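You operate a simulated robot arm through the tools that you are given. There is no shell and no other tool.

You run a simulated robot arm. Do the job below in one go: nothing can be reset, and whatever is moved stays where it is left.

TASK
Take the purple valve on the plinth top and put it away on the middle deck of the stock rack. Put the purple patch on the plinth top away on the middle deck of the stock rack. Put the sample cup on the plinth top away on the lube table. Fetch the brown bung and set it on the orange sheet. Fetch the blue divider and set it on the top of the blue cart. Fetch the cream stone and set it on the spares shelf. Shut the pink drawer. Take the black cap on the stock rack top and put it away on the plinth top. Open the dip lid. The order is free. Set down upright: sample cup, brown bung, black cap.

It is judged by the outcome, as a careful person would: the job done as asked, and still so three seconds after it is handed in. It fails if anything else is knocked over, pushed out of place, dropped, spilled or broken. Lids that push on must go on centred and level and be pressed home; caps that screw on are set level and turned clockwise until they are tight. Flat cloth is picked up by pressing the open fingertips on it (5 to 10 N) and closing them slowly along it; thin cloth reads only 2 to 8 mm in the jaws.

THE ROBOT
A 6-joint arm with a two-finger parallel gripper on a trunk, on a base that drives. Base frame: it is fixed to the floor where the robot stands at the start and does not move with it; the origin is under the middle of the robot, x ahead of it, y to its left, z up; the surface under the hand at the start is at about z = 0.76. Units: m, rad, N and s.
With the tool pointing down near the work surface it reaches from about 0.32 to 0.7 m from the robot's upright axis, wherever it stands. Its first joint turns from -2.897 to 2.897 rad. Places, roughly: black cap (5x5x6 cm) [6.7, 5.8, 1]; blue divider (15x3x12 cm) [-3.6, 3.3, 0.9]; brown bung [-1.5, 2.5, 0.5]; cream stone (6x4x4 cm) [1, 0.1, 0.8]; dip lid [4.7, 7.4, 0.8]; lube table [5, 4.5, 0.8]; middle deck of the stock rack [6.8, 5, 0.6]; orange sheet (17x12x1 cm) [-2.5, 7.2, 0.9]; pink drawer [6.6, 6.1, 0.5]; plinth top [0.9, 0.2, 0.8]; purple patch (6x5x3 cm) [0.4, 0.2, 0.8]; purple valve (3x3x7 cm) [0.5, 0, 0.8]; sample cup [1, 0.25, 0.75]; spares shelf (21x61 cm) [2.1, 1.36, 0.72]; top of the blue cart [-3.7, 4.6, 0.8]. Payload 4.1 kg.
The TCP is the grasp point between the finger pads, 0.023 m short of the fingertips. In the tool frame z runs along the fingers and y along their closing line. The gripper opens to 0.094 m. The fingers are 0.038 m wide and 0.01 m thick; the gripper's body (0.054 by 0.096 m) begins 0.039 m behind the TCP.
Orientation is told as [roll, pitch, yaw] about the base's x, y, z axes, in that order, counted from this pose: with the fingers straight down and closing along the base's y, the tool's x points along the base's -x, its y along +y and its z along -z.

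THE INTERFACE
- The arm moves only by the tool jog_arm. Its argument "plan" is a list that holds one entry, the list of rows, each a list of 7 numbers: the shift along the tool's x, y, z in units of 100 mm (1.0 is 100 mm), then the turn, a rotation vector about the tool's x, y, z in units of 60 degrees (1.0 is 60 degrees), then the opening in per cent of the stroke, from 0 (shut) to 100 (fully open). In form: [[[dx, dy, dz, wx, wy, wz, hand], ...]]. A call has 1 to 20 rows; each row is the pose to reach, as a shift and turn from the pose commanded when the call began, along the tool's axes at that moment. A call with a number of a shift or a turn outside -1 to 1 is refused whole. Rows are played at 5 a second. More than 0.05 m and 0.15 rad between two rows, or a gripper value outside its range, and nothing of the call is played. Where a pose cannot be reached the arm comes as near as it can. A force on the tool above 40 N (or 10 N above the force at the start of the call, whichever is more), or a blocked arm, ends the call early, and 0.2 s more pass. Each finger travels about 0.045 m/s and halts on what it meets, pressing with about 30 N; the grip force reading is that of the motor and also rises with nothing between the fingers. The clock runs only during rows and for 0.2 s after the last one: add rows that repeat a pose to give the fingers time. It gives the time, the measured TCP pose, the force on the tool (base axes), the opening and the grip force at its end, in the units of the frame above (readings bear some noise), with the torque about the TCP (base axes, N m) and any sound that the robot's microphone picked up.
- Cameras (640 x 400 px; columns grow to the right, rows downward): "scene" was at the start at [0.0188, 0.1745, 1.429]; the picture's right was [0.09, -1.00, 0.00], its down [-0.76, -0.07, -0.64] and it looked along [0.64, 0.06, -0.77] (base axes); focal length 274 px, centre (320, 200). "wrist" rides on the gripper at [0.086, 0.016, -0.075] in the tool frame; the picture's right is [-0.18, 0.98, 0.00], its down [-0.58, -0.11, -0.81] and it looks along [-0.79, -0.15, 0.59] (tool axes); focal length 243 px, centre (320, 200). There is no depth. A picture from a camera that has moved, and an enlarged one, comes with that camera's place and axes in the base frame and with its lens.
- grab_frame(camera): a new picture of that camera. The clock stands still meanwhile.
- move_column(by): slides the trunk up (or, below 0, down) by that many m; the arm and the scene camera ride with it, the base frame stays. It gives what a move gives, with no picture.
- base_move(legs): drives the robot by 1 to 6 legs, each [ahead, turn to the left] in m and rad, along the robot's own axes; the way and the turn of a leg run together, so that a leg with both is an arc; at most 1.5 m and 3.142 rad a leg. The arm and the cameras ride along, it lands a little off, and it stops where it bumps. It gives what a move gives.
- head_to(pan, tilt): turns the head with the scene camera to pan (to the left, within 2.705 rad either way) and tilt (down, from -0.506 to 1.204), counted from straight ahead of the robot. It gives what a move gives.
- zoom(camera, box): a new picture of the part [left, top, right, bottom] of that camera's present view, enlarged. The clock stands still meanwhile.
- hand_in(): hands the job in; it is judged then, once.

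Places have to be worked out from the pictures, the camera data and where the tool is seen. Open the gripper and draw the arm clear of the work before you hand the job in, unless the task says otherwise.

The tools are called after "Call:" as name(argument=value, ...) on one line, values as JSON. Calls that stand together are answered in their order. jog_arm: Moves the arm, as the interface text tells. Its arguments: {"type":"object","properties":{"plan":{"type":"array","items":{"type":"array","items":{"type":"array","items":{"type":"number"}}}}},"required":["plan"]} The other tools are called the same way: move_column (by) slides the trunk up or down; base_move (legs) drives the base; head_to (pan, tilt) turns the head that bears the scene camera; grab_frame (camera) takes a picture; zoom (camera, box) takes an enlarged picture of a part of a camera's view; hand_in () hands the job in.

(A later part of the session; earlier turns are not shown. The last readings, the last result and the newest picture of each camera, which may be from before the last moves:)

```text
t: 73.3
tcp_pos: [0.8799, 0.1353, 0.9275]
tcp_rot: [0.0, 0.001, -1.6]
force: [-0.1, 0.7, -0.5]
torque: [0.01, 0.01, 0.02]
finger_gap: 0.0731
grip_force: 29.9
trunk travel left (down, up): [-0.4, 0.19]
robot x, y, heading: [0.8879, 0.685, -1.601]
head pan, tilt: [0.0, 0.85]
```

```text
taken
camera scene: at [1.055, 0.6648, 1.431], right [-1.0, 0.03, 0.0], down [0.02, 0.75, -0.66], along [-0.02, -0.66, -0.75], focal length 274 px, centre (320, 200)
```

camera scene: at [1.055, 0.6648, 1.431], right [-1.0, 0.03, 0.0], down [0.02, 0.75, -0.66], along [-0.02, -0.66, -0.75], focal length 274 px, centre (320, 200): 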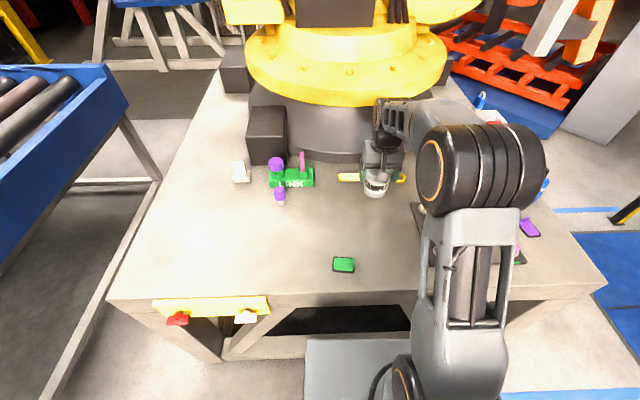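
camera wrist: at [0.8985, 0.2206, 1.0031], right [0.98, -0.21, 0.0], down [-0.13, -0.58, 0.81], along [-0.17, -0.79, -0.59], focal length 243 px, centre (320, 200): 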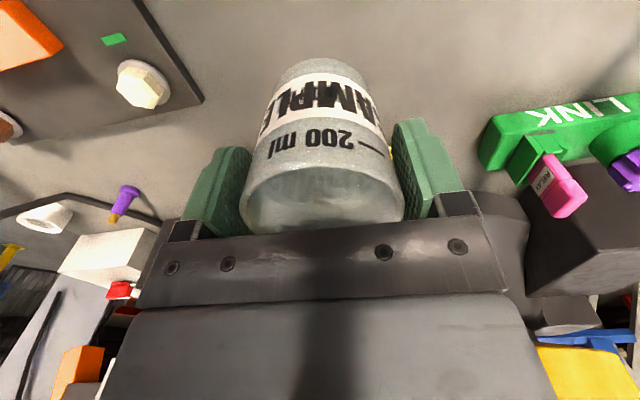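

The cup hangs level in the grip. I raise and tuck it in, back away from the plinth, and turn to look along the aisle toward the far area.

Call:
jog_arm(plan=[[[0.2, 0, -0.25, 0, 0, 0, 66], [0.4, 0, -0.5, 0, 0, 0, 66], [0.6, 0, -0.75, 0, 0, 0, 66], [0.8, 0, -1.0, 0, 0, 0, 66], [1.0, 0, -1.0, 0, 0, 0, 66]]])

Call:
base_move(legs=[[-0.65, 0], [0, 1.6], [0, 1.4], [0.8, 0]])

Call:
head_to(pan=-0.5, tilt=0.35)

Call:
grab_frame(camera="scene")

Call:
head_to(pan=0.3, tilt=0.35)

Call:
grab_frame(camera="scene")

```text
t: 74.5
tcp_pos: [0.8842, 0.2355, 1.0291]
tcp_rot: [0.0, 0.0, -1.6]
force: [-0.8, 0.8, -0.4]
torque: [0.0, 0.0, 0.0]
finger_gap: 0.0727
grip_force: 29.6
trunk travel left (down, up): [-0.4, 0.19]
robot x, y, heading: [0.8852, 0.691, -1.597]
head pan, tilt: [0.0, 0.85]
```

```text
t: 89.4
tcp_pos: [1.1182, 2.5865, 1.0302]
tcp_rot: [0.001, 0.001, 1.395]
force: [0.3, -0.1, -0.2]
torque: [-0.03, 0.0, -0.02]
finger_gap: 0.0717
grip_force: 29.9
trunk travel left (down, up): [-0.4, 0.19]
robot x, y, heading: [1.0539, 2.1431, 1.391]
head pan, tilt: [0.0, 0.85]
```

```text
t: 90.3
tcp_pos: [1.1176, 2.5875, 1.029]
tcp_rot: [0.0, -0.002, 1.395]
force: [0.7, 0.2, -0.8]
torque: [0.01, -0.03, 0.01]
finger_gap: 0.0722
grip_force: 29.7
trunk travel left (down, up): [-0.4, 0.19]
robot x, y, heading: [1.0533, 2.1397, 1.395]
head pan, tilt: [-0.499, 0.351]
```

```text
taken
camera scene: at [0.9361, 2.1838, 1.4746], right [0.78, -0.62, 0.0], down [-0.22, -0.27, -0.94], along [0.59, 0.73, -0.34], focal length 274 px, centre (320, 200)
```

scene: 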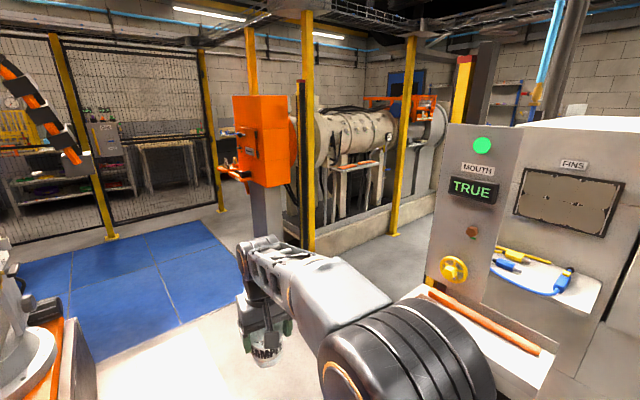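

```text
t: 91.4
tcp_pos: [1.1187, 2.5869, 1.0297]
tcp_rot: [-0.001, 0.0, 1.394]
force: [-0.3, -0.5, -1.7]
torque: [-0.04, 0.0, -0.02]
finger_gap: 0.072
grip_force: 30.2
trunk travel left (down, up): [-0.4, 0.19]
robot x, y, heading: [1.0519, 2.1422, 1.4]
head pan, tilt: [0.3, 0.351]
```

```text
taken
camera scene: at [0.8665, 2.2035, 1.4747], right [0.99, 0.12, 0.0], down [0.04, -0.34, -0.94], along [-0.12, 0.93, -0.34], focal length 274 px, centre (320, 200)
```

scene: 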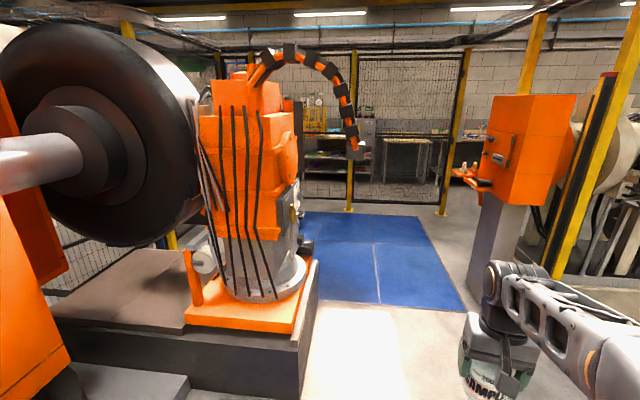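

The aisle between the tray post (1.9, 2.6) and the fence line (y ≈ 3.85) leads behind the cabinet; I'd run along y ≈ 3.25. Driving to its mouth and a bit into it.

Call:
base_move(legs=[[0, 0.04], [1.1, 0], [0, -1.435], [0.9, 0]])

Call:
head_to(pan=0.3, tilt=0.35)

Call:
grab_frame(camera="scene")

Call:
head_to(pan=-0.4, tilt=0.35)

Call:
grab_frame(camera="scene")

```text
t: 105.3
tcp_pos: [2.5403, 3.264, 1.0301]
tcp_rot: [0.0, 0.0, 0.02]
force: [0.2, -0.8, 0.0]
torque: [-0.06, 0.0, -0.01]
finger_gap: 0.071
grip_force: 30.2
trunk travel left (down, up): [-0.4, 0.19]
robot x, y, heading: [2.0867, 3.2401, 0.014]
head pan, tilt: [0.3, 0.351]
```

```text
t: 105.9
tcp_pos: [2.5402, 3.2644, 1.0285]
tcp_rot: [0.001, -0.002, 0.019]
force: [-0.7, 0.0, -0.7]
torque: [0.0, 0.02, 0.0]
finger_gap: 0.0708
grip_force: 30.0
trunk travel left (down, up): [-0.4, 0.19]
robot x, y, heading: [2.0905, 3.2453, 0.02]
head pan, tilt: [0.3, 0.351]
```

```text
taken
camera scene: at [2.1169, 3.4392, 1.4747], right [0.31, -0.95, 0.0], down [-0.33, -0.11, -0.94], along [0.89, 0.29, -0.34], focal length 274 px, centre (320, 200)
```

scene: 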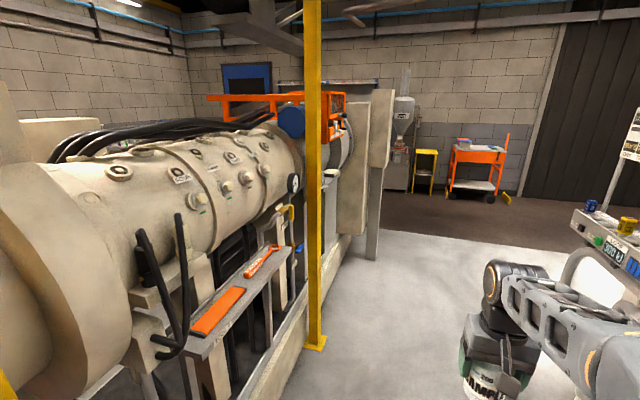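

```text
t: 106.9
tcp_pos: [2.5406, 3.2638, 1.0287]
tcp_rot: [0.0, 0.0, 0.017]
force: [0.8, -0.4, 0.4]
torque: [-0.03, -0.01, -0.02]
finger_gap: 0.0709
grip_force: 29.5
trunk travel left (down, up): [-0.4, 0.19]
robot x, y, heading: [2.0909, 3.2471, 0.014]
head pan, tilt: [-0.4, 0.351]
```

```text
taken
camera scene: at [2.1149, 3.3754, 1.4747], right [-0.37, -0.93, 0.0], down [-0.32, 0.13, -0.94], along [0.87, -0.35, -0.34], focal length 274 px, centre (320, 200)
```

scene: 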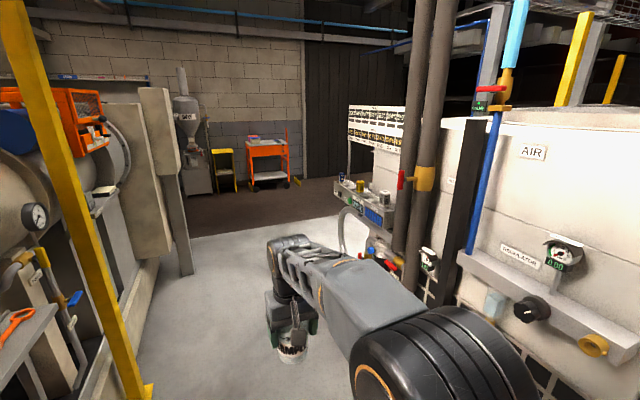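

Finger gap has crept from 73 to 71 mm, so the cup may be creeping in the grip; I'll check with the wrist camera.

Call:
grab_frame(camera="wrist")

Call:
zoom(camera="scene", box=[240, 220, 400, 380])

```text
taken
camera wrist: at [2.4527, 3.2777, 1.1042], right [0.17, 0.99, 0.0], down [0.58, -0.1, 0.81], along [0.79, -0.13, -0.59], focal length 243 px, centre (320, 200)
```

wrist: 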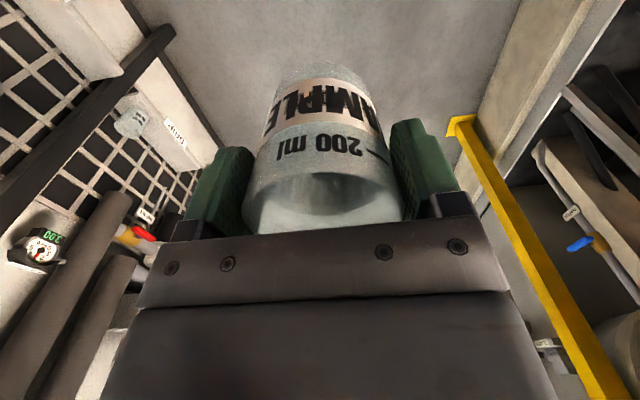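

```text
2.50 times, centred on (320, 300) of scene
camera zoom: at [2.1149, 3.3754, 1.4747], right [-0.37, -0.93, 0.0], down [-0.32, 0.13, -0.94], along [0.87, -0.35, -0.34], focal length 685 px, centre (320, -50)
```

zoom: 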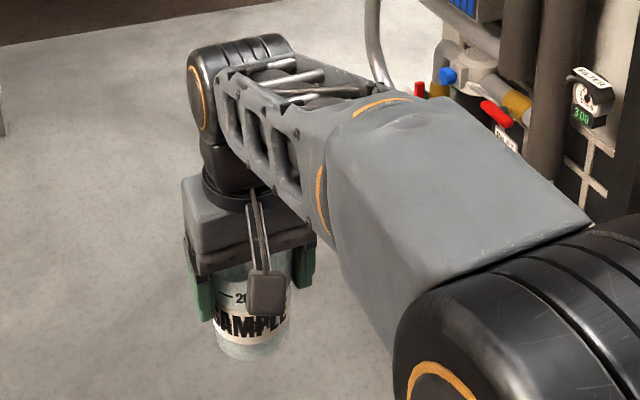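

The cup is still level, creeping only slightly up into the pads. I continue along the aisle past the console (edge at y ≈ 2.7) and the fence post (3.45, 3.84), then look to the left.

Call:
base_move(legs=[[0, 0.02], [1.4, 0], [0.4, 0]])

Call:
head_to(pan=0.35, tilt=0.4)

Call:
grab_frame(camera="scene")

Call:
head_to(pan=1.1, tilt=0.4)

Call:
grab_frame(camera="scene")

```text
t: 116.2
tcp_pos: [4.3106, 3.3458, 1.0283]
tcp_rot: [0.0, -0.001, 0.043]
force: [-0.1, -0.6, 0.8]
torque: [-0.04, -0.01, 0.03]
finger_gap: 0.0707
grip_force: 30.1
trunk travel left (down, up): [-0.4, 0.19]
robot x, y, heading: [3.8628, 3.3189, 0.04]
head pan, tilt: [-0.4, 0.351]
```

```text
t: 117.3
tcp_pos: [4.3095, 3.3461, 1.0297]
tcp_rot: [0.002, 0.0, 0.043]
force: [0.1, -0.6, 0.4]
torque: [0.02, 0.02, 0.0]
finger_gap: 0.0709
grip_force: 29.8
trunk travel left (down, up): [-0.4, 0.19]
robot x, y, heading: [3.8622, 3.3135, 0.043]
head pan, tilt: [0.351, 0.4]
```

```text
taken
camera scene: at [3.8815, 3.5156, 1.4701], right [0.38, -0.92, 0.0], down [-0.36, -0.15, -0.92], along [0.85, 0.35, -0.39], focal length 274 px, centre (320, 200)
```

scene: 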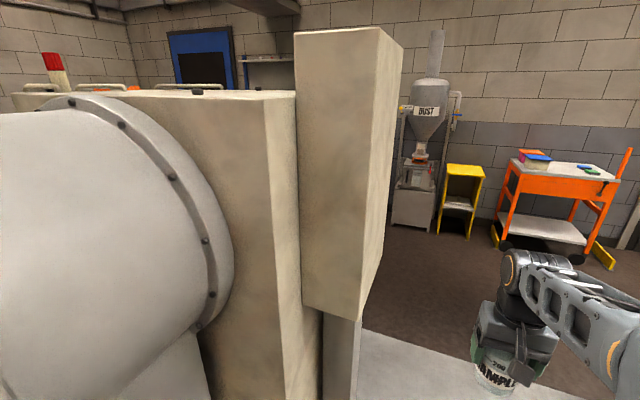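

```text
t: 118.4
tcp_pos: [4.311, 3.347, 1.0283]
tcp_rot: [0.002, 0.0, 0.042]
force: [0.1, -0.3, -0.1]
torque: [0.01, 0.01, 0.0]
finger_gap: 0.0707
grip_force: 30.1
trunk travel left (down, up): [-0.4, 0.19]
robot x, y, heading: [3.8608, 3.3165, 0.042]
head pan, tilt: [1.1, 0.4]
```

```text
taken
camera scene: at [3.8345, 3.5644, 1.4701], right [0.91, -0.42, 0.0], down [-0.16, -0.35, -0.92], along [0.38, 0.84, -0.39], focal length 274 px, centre (320, 200)
```

scene: 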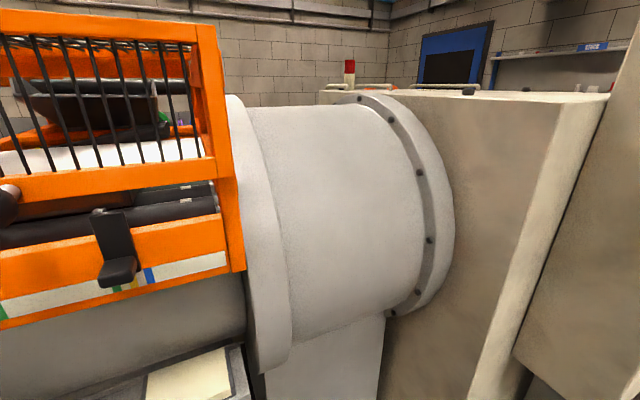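

The machine (extruder) fills the left side up to about x ≈ 5.2; the lube table must be past its end. I drive on to x ≈ 5.5 and look left.

Call:
base_move(legs=[[0, -0.03], [0.85, 0], [0.75, 0]])

Call:
head_to(pan=0.6, tilt=0.4)

Call:
grab_frame(camera="scene")

Call:
head_to(pan=1.6, tilt=0.4)

Call:
grab_frame(camera="scene")

```text
t: 122.2
tcp_pos: [4.9553, 3.3394, 1.0295]
tcp_rot: [0.004, 0.001, 0.02]
force: [-0.4, -0.5, -0.8]
torque: [0.02, 0.02, 0.0]
finger_gap: 0.0707
grip_force: 29.5
trunk travel left (down, up): [-0.4, 0.19]
robot x, y, heading: [4.5019, 3.3253, 0.018]
head pan, tilt: [1.1, 0.4]
stopped in leg 2: the robot was blocked; the commanded pose is now the measured one
```

```text
t: 123.1
tcp_pos: [4.951, 3.3357, 1.0323]
tcp_rot: [0.007, -0.006, 0.019]
force: [-0.3, 0.2, -0.1]
torque: [-0.03, 0.02, 0.01]
finger_gap: 0.0705
grip_force: 29.9
trunk travel left (down, up): [-0.4, 0.19]
robot x, y, heading: [4.5004, 3.3248, 0.021]
head pan, tilt: [0.6, 0.4]
```

```text
taken
camera scene: at [4.5073, 3.5301, 1.474], right [0.64, -0.77, -0.01], down [-0.29, -0.23, -0.93], along [0.71, 0.59, -0.38], focal length 274 px, centre (320, 200)
```

scene: 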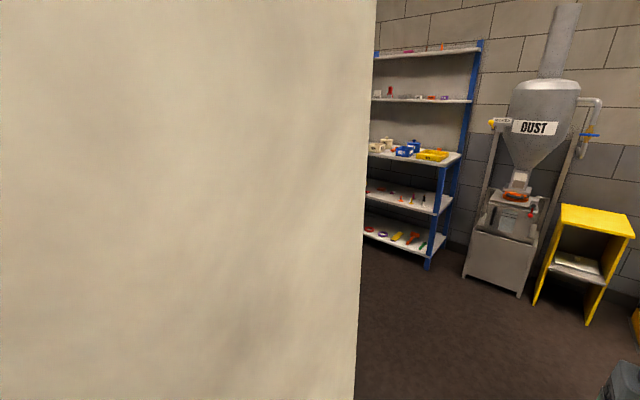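

```text
t: 124.4
tcp_pos: [4.9538, 3.3436, 1.0294]
tcp_rot: [0.001, 0.0, 0.017]
force: [-0.1, -1.0, -0.5]
torque: [0.0, 0.0, 0.01]
finger_gap: 0.0706
grip_force: 30.0
trunk travel left (down, up): [-0.4, 0.19]
robot x, y, heading: [4.5036, 3.3279, 0.024]
head pan, tilt: [1.6, 0.4]
```

```text
taken
camera scene: at [4.4376, 3.5823, 1.4701], right [1.0, 0.05, 0.0], down [0.02, -0.39, -0.92], along [-0.04, 0.92, -0.39], focal length 274 px, centre (320, 200)
```

scene: 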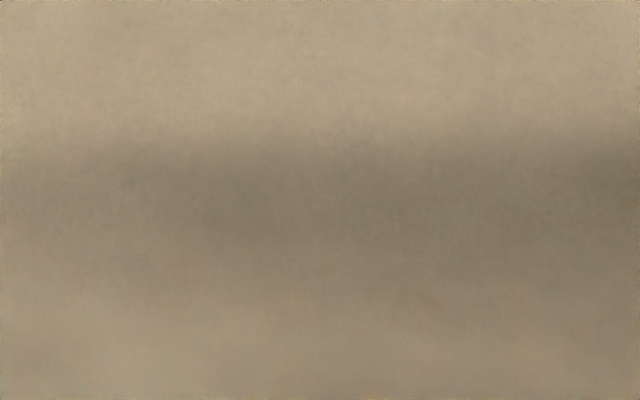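

The base was blocked at x = 4.50, probably by the machine's panel leg close on my left. I look ahead and to the right/down to find the clearance.

Call:
head_to(pan=0.2, tilt=0.9)

Call:
grab_frame(camera="scene")

Call:
head_to(pan=-0.7, tilt=0.7)

Call:
grab_frame(camera="scene")

```text
t: 125.9
tcp_pos: [4.9535, 3.3446, 1.0296]
tcp_rot: [0.0, 0.0, 0.018]
force: [-0.2, 0.8, 0.3]
torque: [-0.01, 0.01, -0.02]
finger_gap: 0.0705
grip_force: 29.8
trunk travel left (down, up): [-0.4, 0.19]
robot x, y, heading: [4.5029, 3.3233, 0.018]
head pan, tilt: [0.201, 0.901]
```

```text
taken
camera scene: at [4.5167, 3.5062, 1.427], right [0.22, -0.98, 0.0], down [-0.77, -0.17, -0.62], along [0.61, 0.13, -0.78], focal length 274 px, centre (320, 200)
```

scene: 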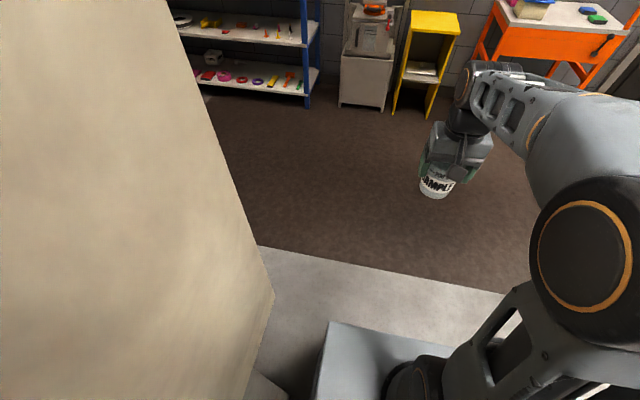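

```text
t: 127.1
tcp_pos: [4.954, 3.3449, 1.0294]
tcp_rot: [0.0, -0.001, 0.017]
force: [0.1, -0.1, -0.1]
torque: [-0.03, 0.02, -0.01]
finger_gap: 0.0707
grip_force: 29.7
trunk travel left (down, up): [-0.4, 0.19]
robot x, y, heading: [4.5042, 3.3224, 0.022]
head pan, tilt: [-0.7, 0.7]
```

```text
taken
camera scene: at [4.5082, 3.4362, 1.4433], right [-0.63, -0.78, 0.0], down [-0.5, 0.4, -0.76], along [0.59, -0.48, -0.64], focal length 274 px, centre (320, 200)
```

scene: 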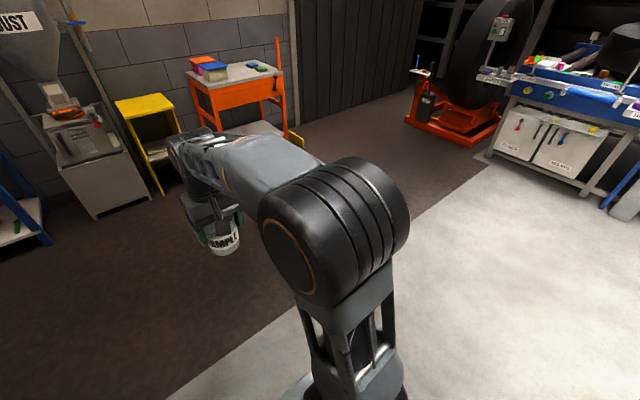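

The grey panel (corner about (4.73, 3.65)) is what blocked the base's left front. I back off, shift right by about 0.3 m and pass it, then look left.

Call:
base_move(legs=[[-0.3, 0], [0, -0.5], [0.6, 0], [0, 0.5], [0.9, 0]])

Call:
head_to(pan=1.5, tilt=0.4)

Call:
grab_frame(camera="scene")

Call:
head_to(pan=0.7, tilt=0.4)

Call:
grab_frame(camera="scene")

```text
t: 139.3
tcp_pos: [6.0864, 3.063, 1.0294]
tcp_rot: [0.001, 0.0, 0.006]
force: [0.2, 0.7, -0.8]
torque: [0.03, -0.02, -0.01]
finger_gap: 0.07
grip_force: 29.7
trunk travel left (down, up): [-0.4, 0.19]
robot x, y, heading: [5.6374, 3.0484, 0.011]
head pan, tilt: [-0.7, 0.7]
```

```text
t: 141.4
tcp_pos: [6.0852, 3.0625, 1.0309]
tcp_rot: [0.0, 0.0, 0.006]
force: [-0.3, 1.5, -0.2]
torque: [-0.01, 0.02, 0.0]
finger_gap: 0.0706
grip_force: 30.0
trunk travel left (down, up): [-0.4, 0.19]
robot x, y, heading: [5.6371, 3.0468, 0.01]
head pan, tilt: [1.499, 0.4]
```

```text
taken
camera scene: at [5.5817, 3.3079, 1.4701], right [1.0, -0.06, 0.0], down [-0.02, -0.39, -0.92], along [0.06, 0.92, -0.39], focal length 274 px, centre (320, 200)
```

scene: 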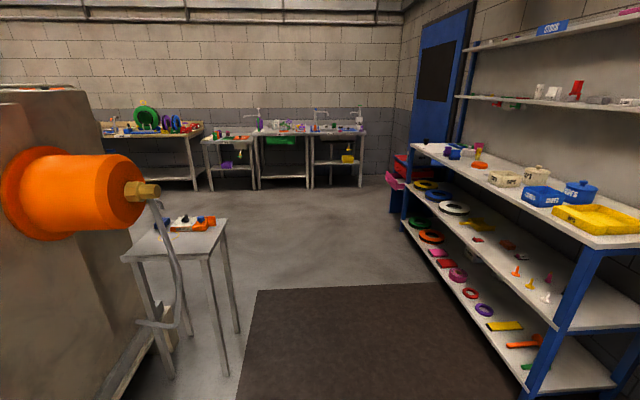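

```text
t: 142.5
tcp_pos: [6.0857, 3.0636, 1.0291]
tcp_rot: [0.001, -0.001, 0.005]
force: [0.4, 0.0, -1.1]
torque: [0.0, 0.0, 0.01]
finger_gap: 0.0703
grip_force: 29.9
trunk travel left (down, up): [-0.4, 0.19]
robot x, y, heading: [5.6354, 3.05, 0.004]
head pan, tilt: [0.7, 0.4]
```

```text
taken
camera scene: at [5.6461, 3.2758, 1.4701], right [0.65, -0.76, 0.0], down [-0.3, -0.25, -0.92], along [0.7, 0.6, -0.39], focal length 274 px, centre (320, 200)
```

scene: 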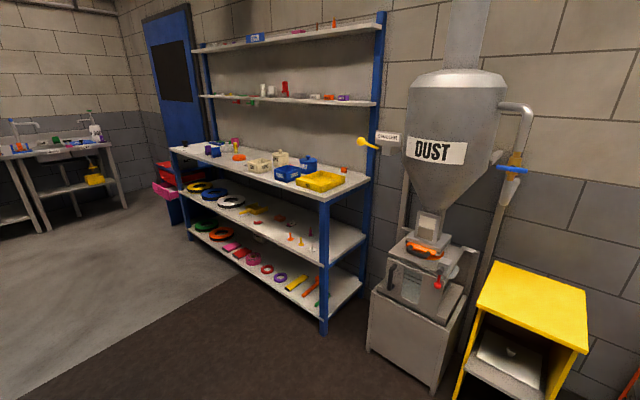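

Now I see the lube table (small table near (5, 4.5)), the stock rack along the right wall, the pink drawer beyond it, and the sink tables at the back. Zooming in on each.

Call:
head_to(pan=1.5, tilt=0.4)

Call:
zoom(camera="scene", box=[100, 190, 260, 290])

Call:
zoom(camera="scene", box=[190, 90, 380, 200])

Call:
zoom(camera="scene", box=[380, 120, 640, 290])

```text
t: 143.7
tcp_pos: [6.0857, 3.0626, 1.0294]
tcp_rot: [0.0, 0.001, 0.007]
force: [-0.1, 0.1, -0.7]
torque: [0.0, 0.01, -0.04]
finger_gap: 0.0703
grip_force: 30.1
trunk travel left (down, up): [-0.4, 0.19]
robot x, y, heading: [5.6351, 3.048, 0.007]
head pan, tilt: [1.499, 0.4]
```

```text
4.00 times, centred on (180, 240) of scene
camera zoom: at [5.5817, 3.3079, 1.4701], right [1.0, -0.06, 0.0], down [-0.02, -0.39, -0.92], along [0.06, 0.92, -0.39], focal length 1096 px, centre (880, 40)
```

zoom: 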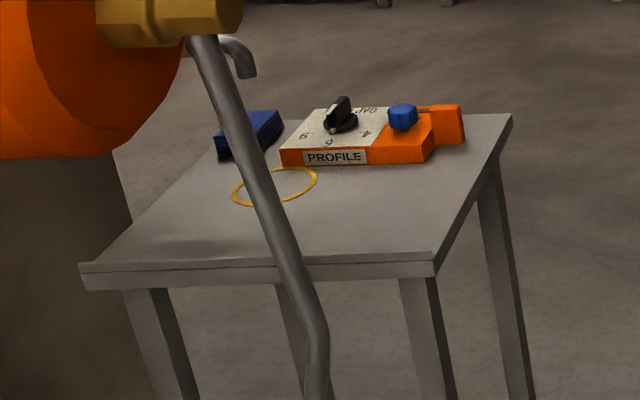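

```text
3.37 times, centred on (285, 145) of scene
camera zoom: at [5.5817, 3.3079, 1.4701], right [1.0, -0.06, 0.0], down [-0.02, -0.39, -0.92], along [0.06, 0.92, -0.39], focal length 923 px, centre (438, 385)
```

zoom: 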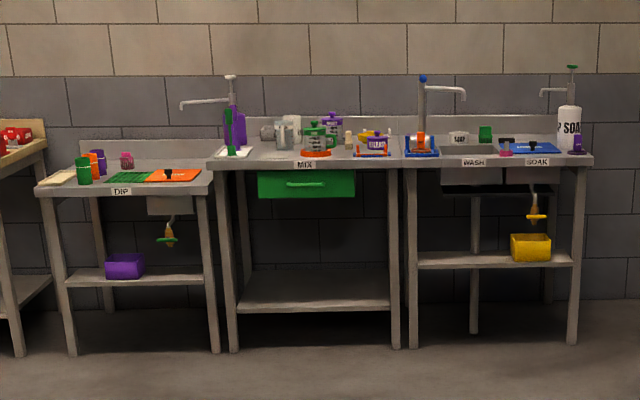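

```text
2.35 times, centred on (510, 205) of scene
camera zoom: at [5.5817, 3.3079, 1.4701], right [1.0, -0.06, 0.0], down [-0.02, -0.39, -0.92], along [0.06, 0.92, -0.39], focal length 645 px, centre (-127, 188)
```

zoom: 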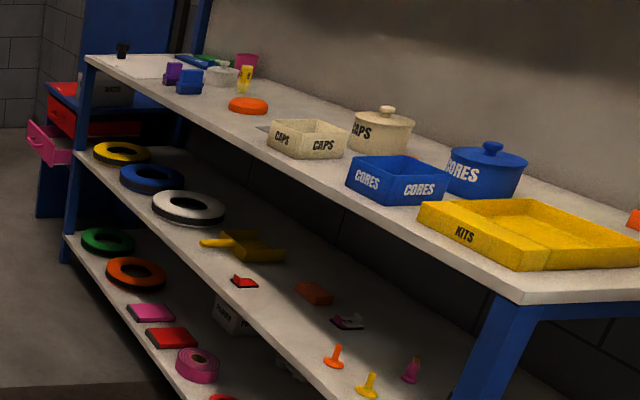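

The lube table spans about x 4.80–5.17, y 4.33–4.66, with free room at the near right corner (~(5.07, 4.42)). I drive up beside it and look at the hanging tube before turning toward it.

Call:
base_move(legs=[[0, 1.564], [1.37, 0]])

Call:
head_to(pan=1.4, tilt=0.6)

Call:
grab_frame(camera="scene")

Call:
grab_frame(camera="wrist")

```text
t: 154.4
tcp_pos: [5.6235, 4.8991, 1.0292]
tcp_rot: [0.001, 0.0, 1.572]
force: [-0.2, -0.2, 0.0]
torque: [-0.01, 0.01, -0.03]
finger_gap: 0.0704
grip_force: 29.3
trunk travel left (down, up): [-0.4, 0.19]
robot x, y, heading: [5.6371, 4.4459, 1.575]
head pan, tilt: [1.499, 0.4]
```

```text
t: 155.2
tcp_pos: [5.623, 4.9007, 1.0301]
tcp_rot: [0.0, -0.001, 1.571]
force: [-1.1, -0.2, 0.6]
torque: [0.02, -0.01, -0.03]
finger_gap: 0.0706
grip_force: 30.4
trunk travel left (down, up): [-0.4, 0.19]
robot x, y, heading: [5.6384, 4.4468, 1.574]
head pan, tilt: [1.4, 0.6]
```

```text
taken
camera scene: at [5.3835, 4.4023, 1.452], right [0.17, 0.99, 0.0], down [0.56, -0.09, -0.83], along [-0.81, 0.14, -0.56], focal length 274 px, centre (320, 200)
```

scene: 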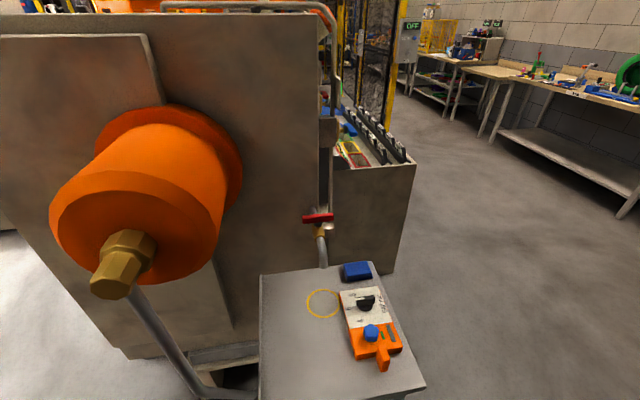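

```text
taken
camera wrist: at [5.6055, 4.8117, 1.1045], right [-0.98, 0.18, 0.0], down [0.11, 0.58, 0.81], along [0.15, 0.79, -0.59], focal length 243 px, centre (320, 200)
```

wrist: 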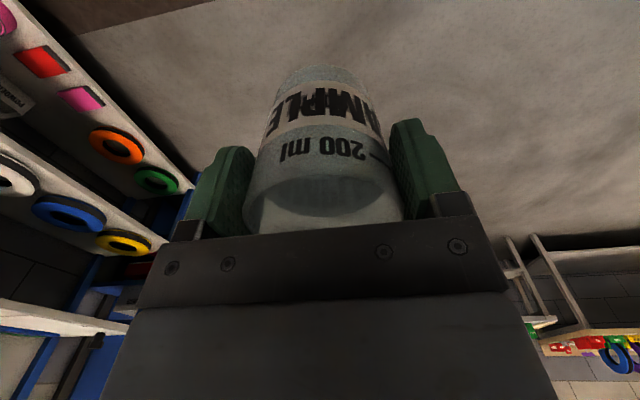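

The lube table's free corner is confirmed: x 4.81–5.17, y 4.33–4.67, PROFILE box at y > 4.54. The tube is at y ≈ 4.15, clear of my arm. Turning to face the table.

Call:
base_move(legs=[[0, 1.568]])

Call:
head_to(pan=0.0, tilt=0.85)

Call:
grab_frame(camera="scene")

Call:
grab_frame(camera="wrist")

```text
t: 159.3
tcp_pos: [5.1829, 4.4479, 1.0293]
tcp_rot: [0.0, 0.0, 3.113]
force: [0.4, 0.2, 0.0]
torque: [0.0, -0.02, 0.02]
finger_gap: 0.0708
grip_force: 29.4
trunk travel left (down, up): [-0.4, 0.19]
robot x, y, heading: [5.633, 4.4496, 3.121]
head pan, tilt: [1.4, 0.6]
```

```text
t: 160.8
tcp_pos: [5.1832, 4.4485, 1.0298]
tcp_rot: [-0.002, -0.001, 3.113]
force: [-0.3, -0.2, 0.5]
torque: [0.0, 0.0, 0.03]
finger_gap: 0.0707
grip_force: 29.4
trunk travel left (down, up): [-0.4, 0.19]
robot x, y, heading: [5.634, 4.4516, 3.116]
head pan, tilt: [0.0, 0.85]
```

```text
taken
camera scene: at [5.6145, 4.2821, 1.431], right [0.02, 1.0, 0.0], down [0.75, -0.02, -0.66], along [-0.66, 0.02, -0.75], focal length 274 px, centre (320, 200)
```

scene: 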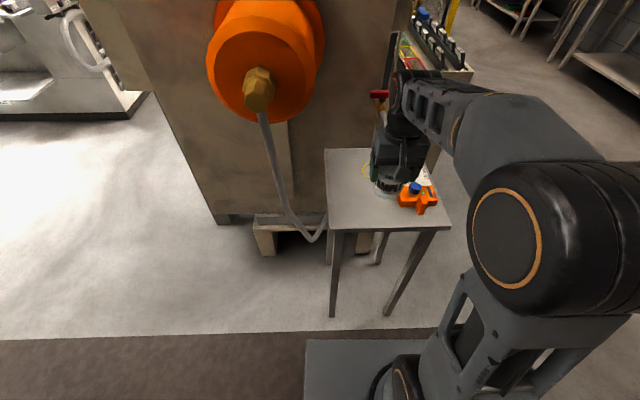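

```text
taken
camera wrist: at [5.268, 4.4292, 1.1045], right [-0.21, -0.98, 0.0], down [-0.58, 0.12, 0.81], along [-0.79, 0.17, -0.59], focal length 243 px, centre (320, 200)
```

wrist: 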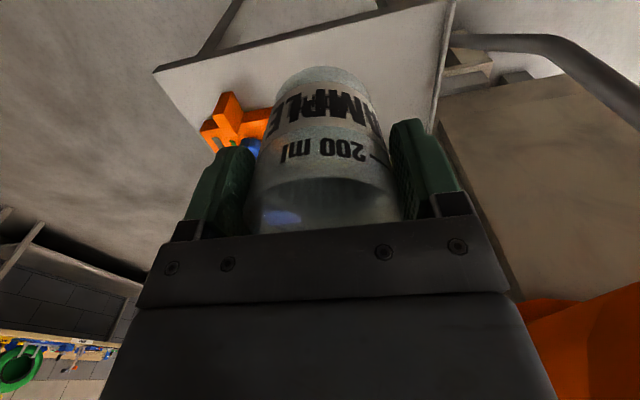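

Aligned. Moving the cup over the free corner (5.085, 4.42), then lowering.

Call:
jog_arm(plan=[[[-0.25, 0.08, 0, 0, 0, 0, 66], [-0.5, 0.16, 0, 0, 0, 0, 66], [-0.75, 0.24, 0.1, 0, 0, 0, 66], [-0.97, 0.31, 0.3, 0, 0, 0, 66], [-0.97, 0.31, 0.6, 0, 0, 0, 66], [-0.97, 0.31, 0.9, 0, 0, 0, 66]]])

Call:
grab_frame(camera="wrist")

Call:
zoom(camera="scene", box=[300, 130, 480, 250])

```text
t: 162.2
tcp_pos: [5.0853, 4.421, 0.9364]
tcp_rot: [0.0, 0.0, 3.115]
force: [0.1, -0.3, -0.4]
torque: [-0.03, 0.01, 0.02]
finger_gap: 0.0704
grip_force: 29.8
trunk travel left (down, up): [-0.4, 0.19]
robot x, y, heading: [5.6315, 4.4419, 3.111]
head pan, tilt: [0.0, 0.85]
```

```text
taken
camera wrist: at [5.1708, 4.4011, 1.0117], right [-0.21, -0.98, 0.0], down [-0.58, 0.12, 0.81], along [-0.79, 0.17, -0.59], focal length 243 px, centre (320, 200)
```

wrist: 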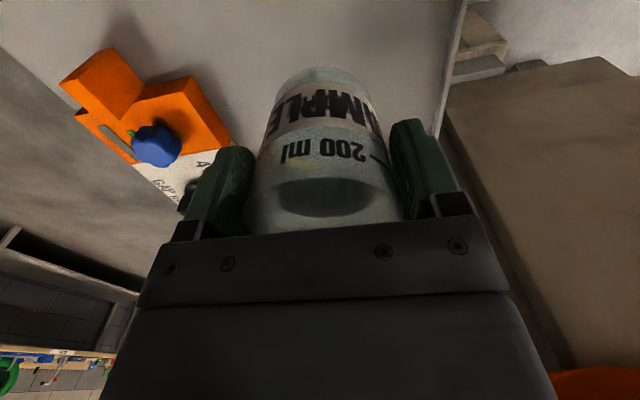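

```text
3.33 times, centred on (390, 190) of scene
camera zoom: at [5.6145, 4.2821, 1.4311], right [0.03, 1.0, 0.0], down [0.75, -0.02, -0.66], along [-0.66, 0.02, -0.75], focal length 914 px, centre (87, 233)
```

zoom: 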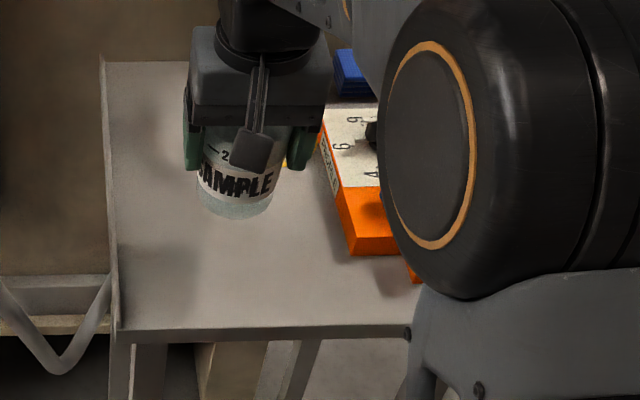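

Clear of the PROFILE box and the yellow ring. Lowering in small steps to the table.

Call:
jog_arm(plan=[[[0, 0, 0.25, 0, 0, 0, 66], [0, 0, 0.42, 0, 0, 0, 66], [0, 0, 0.54, 0, 0, 0, 66], [0, 0, 0.6, 0, 0, 0, 66]]])

Call:
jog_arm(plan=[[[0, 0, 0.025, 0, 0, 0, 66], [0, 0, 0.05, 0, 0, 0, 66]]])

```text
t: 163.2
tcp_pos: [5.0847, 4.4216, 0.8794]
tcp_rot: [0.0, -0.001, 3.113]
force: [-1.1, 0.3, -0.4]
torque: [-0.01, 0.03, 0.02]
finger_gap: 0.0705
grip_force: 29.9
trunk travel left (down, up): [-0.4, 0.19]
robot x, y, heading: [5.6333, 4.4472, 3.115]
head pan, tilt: [0.0, 0.85]
```

```text
t: 163.8
tcp_pos: [5.0855, 4.4189, 0.875]
tcp_rot: [-0.001, 0.0, 3.113]
force: [0.3, -0.3, -1.0]
torque: [0.03, 0.01, -0.01]
finger_gap: 0.0705
grip_force: 30.2
trunk travel left (down, up): [-0.4, 0.19]
robot x, y, heading: [5.6355, 4.4463, 3.109]
head pan, tilt: [0.0, 0.85]
```

Call:
jog_arm(plan=[[[0, 0, 0.025, 0, 0, 0, 66], [0, 0, 0.05, 0, 0, 0, 66]]])

Call:
grab_frame(camera="wrist")

```text
t: 164.4
tcp_pos: [5.0853, 4.4203, 0.8691]
tcp_rot: [-0.001, 0.0, 3.114]
force: [-0.1, -0.4, -0.9]
torque: [0.0, 0.03, -0.05]
finger_gap: 0.0706
grip_force: 30.4
trunk travel left (down, up): [-0.4, 0.19]
robot x, y, heading: [5.6356, 4.4458, 3.114]
head pan, tilt: [0.0, 0.85]
```

```text
taken
camera wrist: at [5.1701, 4.4008, 0.9442], right [-0.21, -0.98, 0.0], down [-0.58, 0.12, 0.81], along [-0.79, 0.17, -0.59], focal length 243 px, centre (320, 200)
```

wrist: 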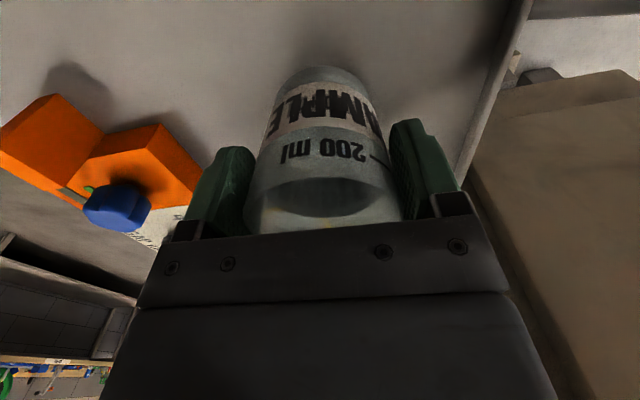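

No contact yet; continuing down in 2–3 mm steps.

Call:
jog_arm(plan=[[[0, 0, 0.025, 0, 0, 0, 66], [0, 0, 0.05, 0, 0, 0, 66]]])

Call:
jog_arm(plan=[[[0, 0, 0.02, 0, 0, 0, 66], [0, 0, 0.04, 0, 0, 0, 66]]])

```text
t: 165.0
tcp_pos: [5.0861, 4.4201, 0.8661]
tcp_rot: [0.001, -0.004, 3.114]
force: [1.0, -1.3, 15.8]
torque: [0.01, -0.27, -0.05]
finger_gap: 0.0705
grip_force: 29.9
trunk travel left (down, up): [-0.4, 0.19]
robot x, y, heading: [5.6311, 4.451, 3.12]
head pan, tilt: [0.0, 0.85]
```

```text
t: 165.6
tcp_pos: [5.0851, 4.4211, 0.8627]
tcp_rot: [-0.001, -0.006, 3.113]
force: [-3.1, -2.6, 23.5]
torque: [0.0, 0.2, 0.06]
finger_gap: 0.0706
grip_force: 30.1
trunk travel left (down, up): [-0.4, 0.19]
robot x, y, heading: [5.6328, 4.4465, 3.115]
head pan, tilt: [0.0, 0.85]
```

Contact made (24 N). I ease up to unload and open the fingers wide, then rise straight up.

Call:
jog_arm(plan=[[[0, 0, -0.03, 0, 0, 0, 66], [0, 0, -0.04, 0, 0, 0, 75], [0, 0, -0.04, 0, 0, 0, 88], [0, 0, -0.04, 0, 0, 0, 100], [0, 0, -0.04, 0, 0, 0, 100], [0, 0, -0.04, 0, 0, 0, 100]]])

Call:
grab_frame(camera="wrist")

```text
t: 167.0
tcp_pos: [5.0845, 4.4199, 0.8641]
tcp_rot: [-0.001, -0.001, 3.113]
force: [-0.2, -0.1, 0.4]
torque: [0.02, -0.02, 0.03]
finger_gap: 0.0941
grip_force: 0.0
trunk travel left (down, up): [-0.4, 0.19]
robot x, y, heading: [5.6362, 4.4491, 3.115]
head pan, tilt: [0.0, 0.85]
```

```text
taken
camera wrist: at [5.1704, 4.4011, 0.9396], right [-0.21, -0.98, 0.0], down [-0.58, 0.12, 0.81], along [-0.79, 0.17, -0.59], focal length 243 px, centre (320, 200)
```

wrist: 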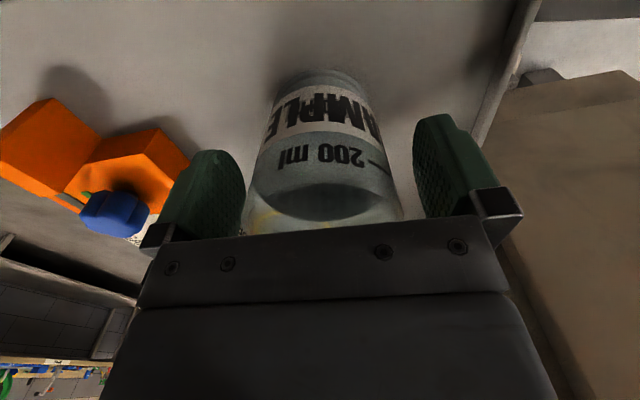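

Fingers are off the cup. Rising straight up.

Call:
jog_arm(plan=[[[0, 0, -0.2, 0, 0, 0, 100], [0, 0, -0.4, 0, 0, 0, 100], [0, 0, -0.7, 0, 0, 0, 100], [0, 0, -1.0, 0, 0, 0, 100]]])

Call:
grab_frame(camera="wrist")

Call:
zoom(camera="scene", box=[300, 130, 480, 250])

```text
t: 168.0
tcp_pos: [5.0853, 4.42, 0.9656]
tcp_rot: [0.0, -0.001, 3.114]
force: [0.8, 0.4, -1.2]
torque: [0.01, 0.01, 0.0]
finger_gap: 0.0938
grip_force: 0.0
trunk travel left (down, up): [-0.4, 0.19]
robot x, y, heading: [5.635, 4.446, 3.113]
head pan, tilt: [0.0, 0.85]
```

```text
taken
camera wrist: at [5.1707, 4.401, 1.0405], right [-0.21, -0.98, 0.0], down [-0.58, 0.12, 0.81], along [-0.79, 0.17, -0.59], focal length 243 px, centre (320, 200)
```

wrist: 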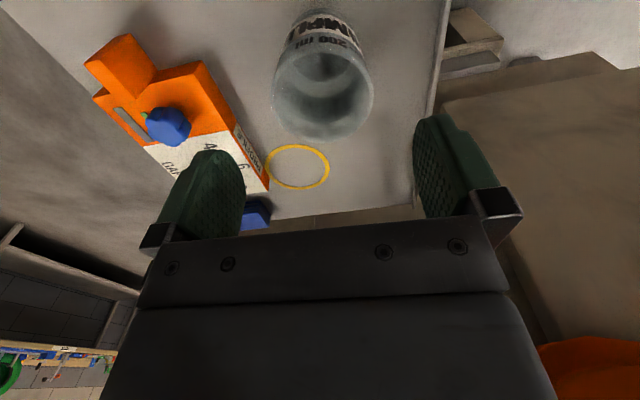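

```text
3.33 times, centred on (390, 190) of scene
camera zoom: at [5.6145, 4.2821, 1.431], right [0.03, 1.0, 0.0], down [0.75, -0.02, -0.66], along [-0.66, 0.02, -0.75], focal length 914 px, centre (87, 233)
```

zoom: 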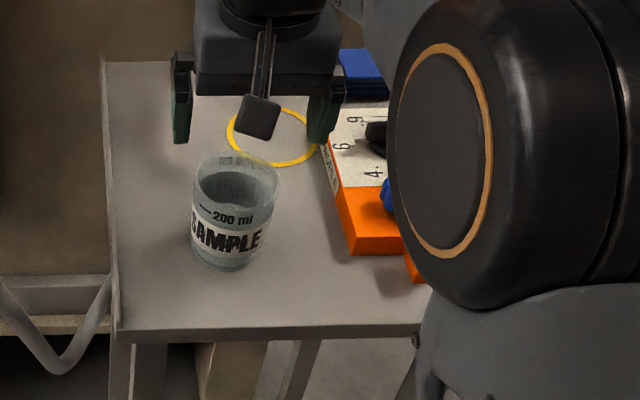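

The cup stands upright on the lube table. Next is the dip lid: I retract the arm, turn to +y and drive toward the DIP table.

Call:
jog_arm(plan=[[[0.25, 0, -0.2, 0, 0, 0, 100], [0.5, 0, -0.4, 0, 0, 0, 100], [0.75, 0, -0.6, 0, 0, 0, 100], [1.0, -0.2, -0.8, 0, 0, 0, 100]]])

Call:
base_move(legs=[[0, -1.543], [1.1, 0], [0, 0.5]])

Call:
head_to(pan=0.1, tilt=0.35)

Call:
grab_frame(camera="scene")

Call:
zoom(camera="scene", box=[200, 130, 440, 280])

```text
t: 169.0
tcp_pos: [5.1849, 4.4383, 1.0446]
tcp_rot: [0.0, 0.0, 3.113]
force: [0.0, -0.6, 0.0]
torque: [-0.01, -0.01, 0.03]
finger_gap: 0.094
grip_force: 0.0
trunk travel left (down, up): [-0.4, 0.19]
robot x, y, heading: [5.6355, 4.4466, 3.112]
head pan, tilt: [0.0, 0.85]
```

```text
t: 180.0
tcp_pos: [5.4345, 5.9468, 1.0449]
tcp_rot: [0.001, 0.0, 2.048]
force: [0.5, -0.5, -0.7]
torque: [-0.01, -0.04, -0.01]
finger_gap: 0.0939
grip_force: 0.0
trunk travel left (down, up): [-0.4, 0.19]
robot x, y, heading: [5.6601, 5.5564, 2.051]
head pan, tilt: [0.0, 0.85]
```

```text
t: 180.9
tcp_pos: [5.4337, 5.9471, 1.0456]
tcp_rot: [0.001, -0.001, 2.046]
force: [-0.3, 0.4, -0.1]
torque: [-0.01, 0.02, 0.03]
finger_gap: 0.094
grip_force: 0.1
trunk travel left (down, up): [-0.4, 0.19]
robot x, y, heading: [5.6578, 5.5574, 2.051]
head pan, tilt: [0.099, 0.351]
```

```text
taken
camera scene: at [5.4918, 5.5068, 1.4746], right [0.84, 0.55, 0.0], down [0.19, -0.29, -0.94], along [-0.51, 0.79, -0.34], focal length 274 px, centre (320, 200)
```

scene: 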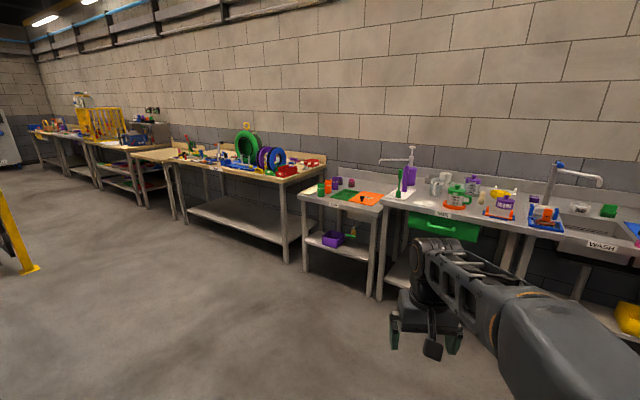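

```text
2.67 times, centred on (320, 205) of scene
camera zoom: at [5.4918, 5.5068, 1.4746], right [0.84, 0.55, 0.0], down [0.19, -0.29, -0.94], along [-0.51, 0.79, -0.34], focal length 731 px, centre (320, 187)
```

zoom: 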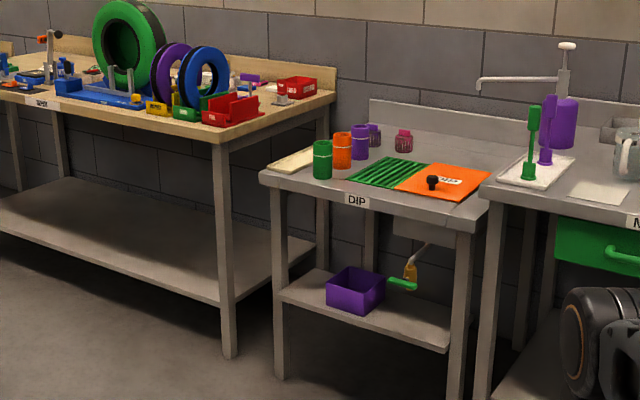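

The DIP table: orange lid spans about x 4.65–4.84, y 7.17–7.43 with a black knob near its front edge at ≈(4.745, 7.215), hinge likely at the back. Driving in front of it.

Call:
base_move(legs=[[0, 0.2], [1.35, 0], [0, -0.68]])

Call:
head_to(pan=0.0, tilt=0.75)

Call:
grab_frame(camera="scene")

Call:
grab_frame(camera="wrist")

```text
t: 190.1
tcp_pos: [4.8034, 7.0305, 1.0446]
tcp_rot: [0.0, 0.0, 1.575]
force: [0.2, 0.7, 0.0]
torque: [0.02, -0.01, 0.0]
finger_gap: 0.094
grip_force: 0.0
trunk travel left (down, up): [-0.4, 0.19]
robot x, y, heading: [4.8239, 6.583, 1.575]
head pan, tilt: [0.099, 0.351]
```

```text
t: 191.0
tcp_pos: [4.8046, 7.0291, 1.0451]
tcp_rot: [0.0, 0.001, 1.575]
force: [-0.7, 0.9, 0.0]
torque: [0.01, 0.02, 0.02]
finger_gap: 0.0939
grip_force: 0.0
trunk travel left (down, up): [-0.4, 0.19]
robot x, y, heading: [4.8271, 6.5815, 1.576]
head pan, tilt: [0.0, 0.75]
```

```text
taken
camera scene: at [4.663, 6.6041, 1.4391], right [1.0, 0.01, 0.0], down [0.0, -0.68, -0.73], along [0.0, 0.73, -0.68], focal length 274 px, centre (320, 200)
```

scene: 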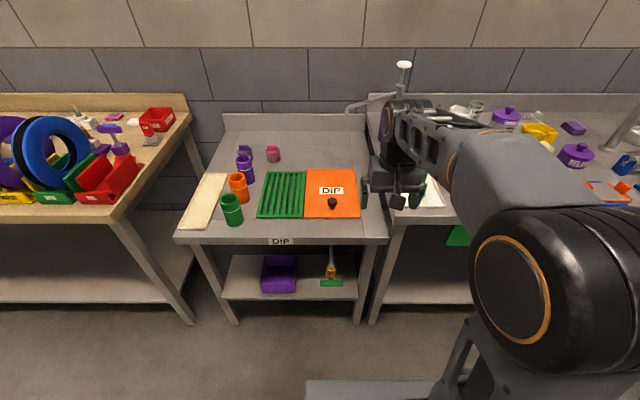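

```text
taken
camera wrist: at [4.7867, 6.9429, 1.1203], right [-0.98, 0.18, 0.0], down [0.11, 0.58, 0.81], along [0.15, 0.79, -0.59], focal length 243 px, centre (320, 200)
```

wrist: 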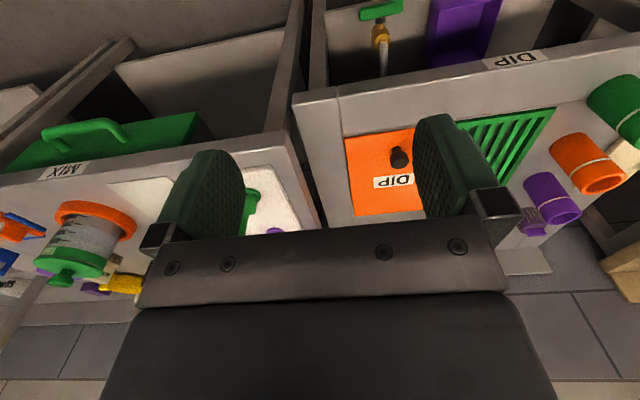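

Zooming on the lid to find the hinge side and knob shape.

Call:
zoom(camera="scene", box=[250, 140, 400, 240])

Call:
zoom(camera="wrist", box=[300, 80, 460, 240])

```text
4.00 times, centred on (325, 190) of scene
camera zoom: at [4.663, 6.6041, 1.4391], right [1.0, 0.01, 0.0], down [0.0, -0.68, -0.73], along [0.0, 0.73, -0.68], focal length 1096 px, centre (300, 240)
```

zoom: 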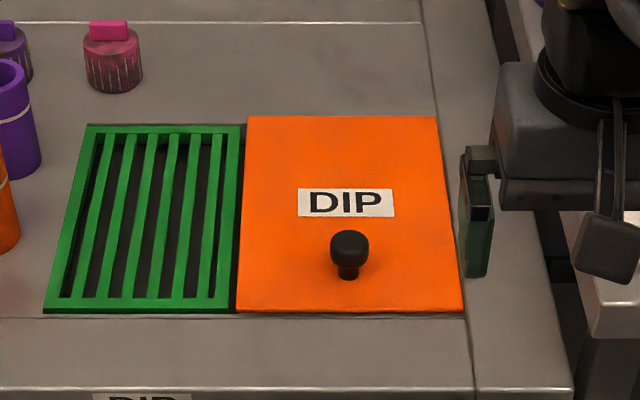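

```text
2.50 times, centred on (380, 160) of wrist
camera zoom: at [4.7867, 6.9429, 1.1203], right [-0.98, 0.18, 0.0], down [0.11, 0.58, 0.81], along [0.15, 0.79, -0.59], focal length 606 px, centre (170, 300)
```

zoom: 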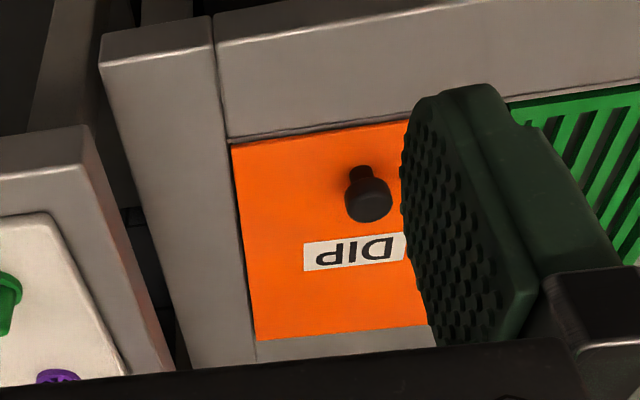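

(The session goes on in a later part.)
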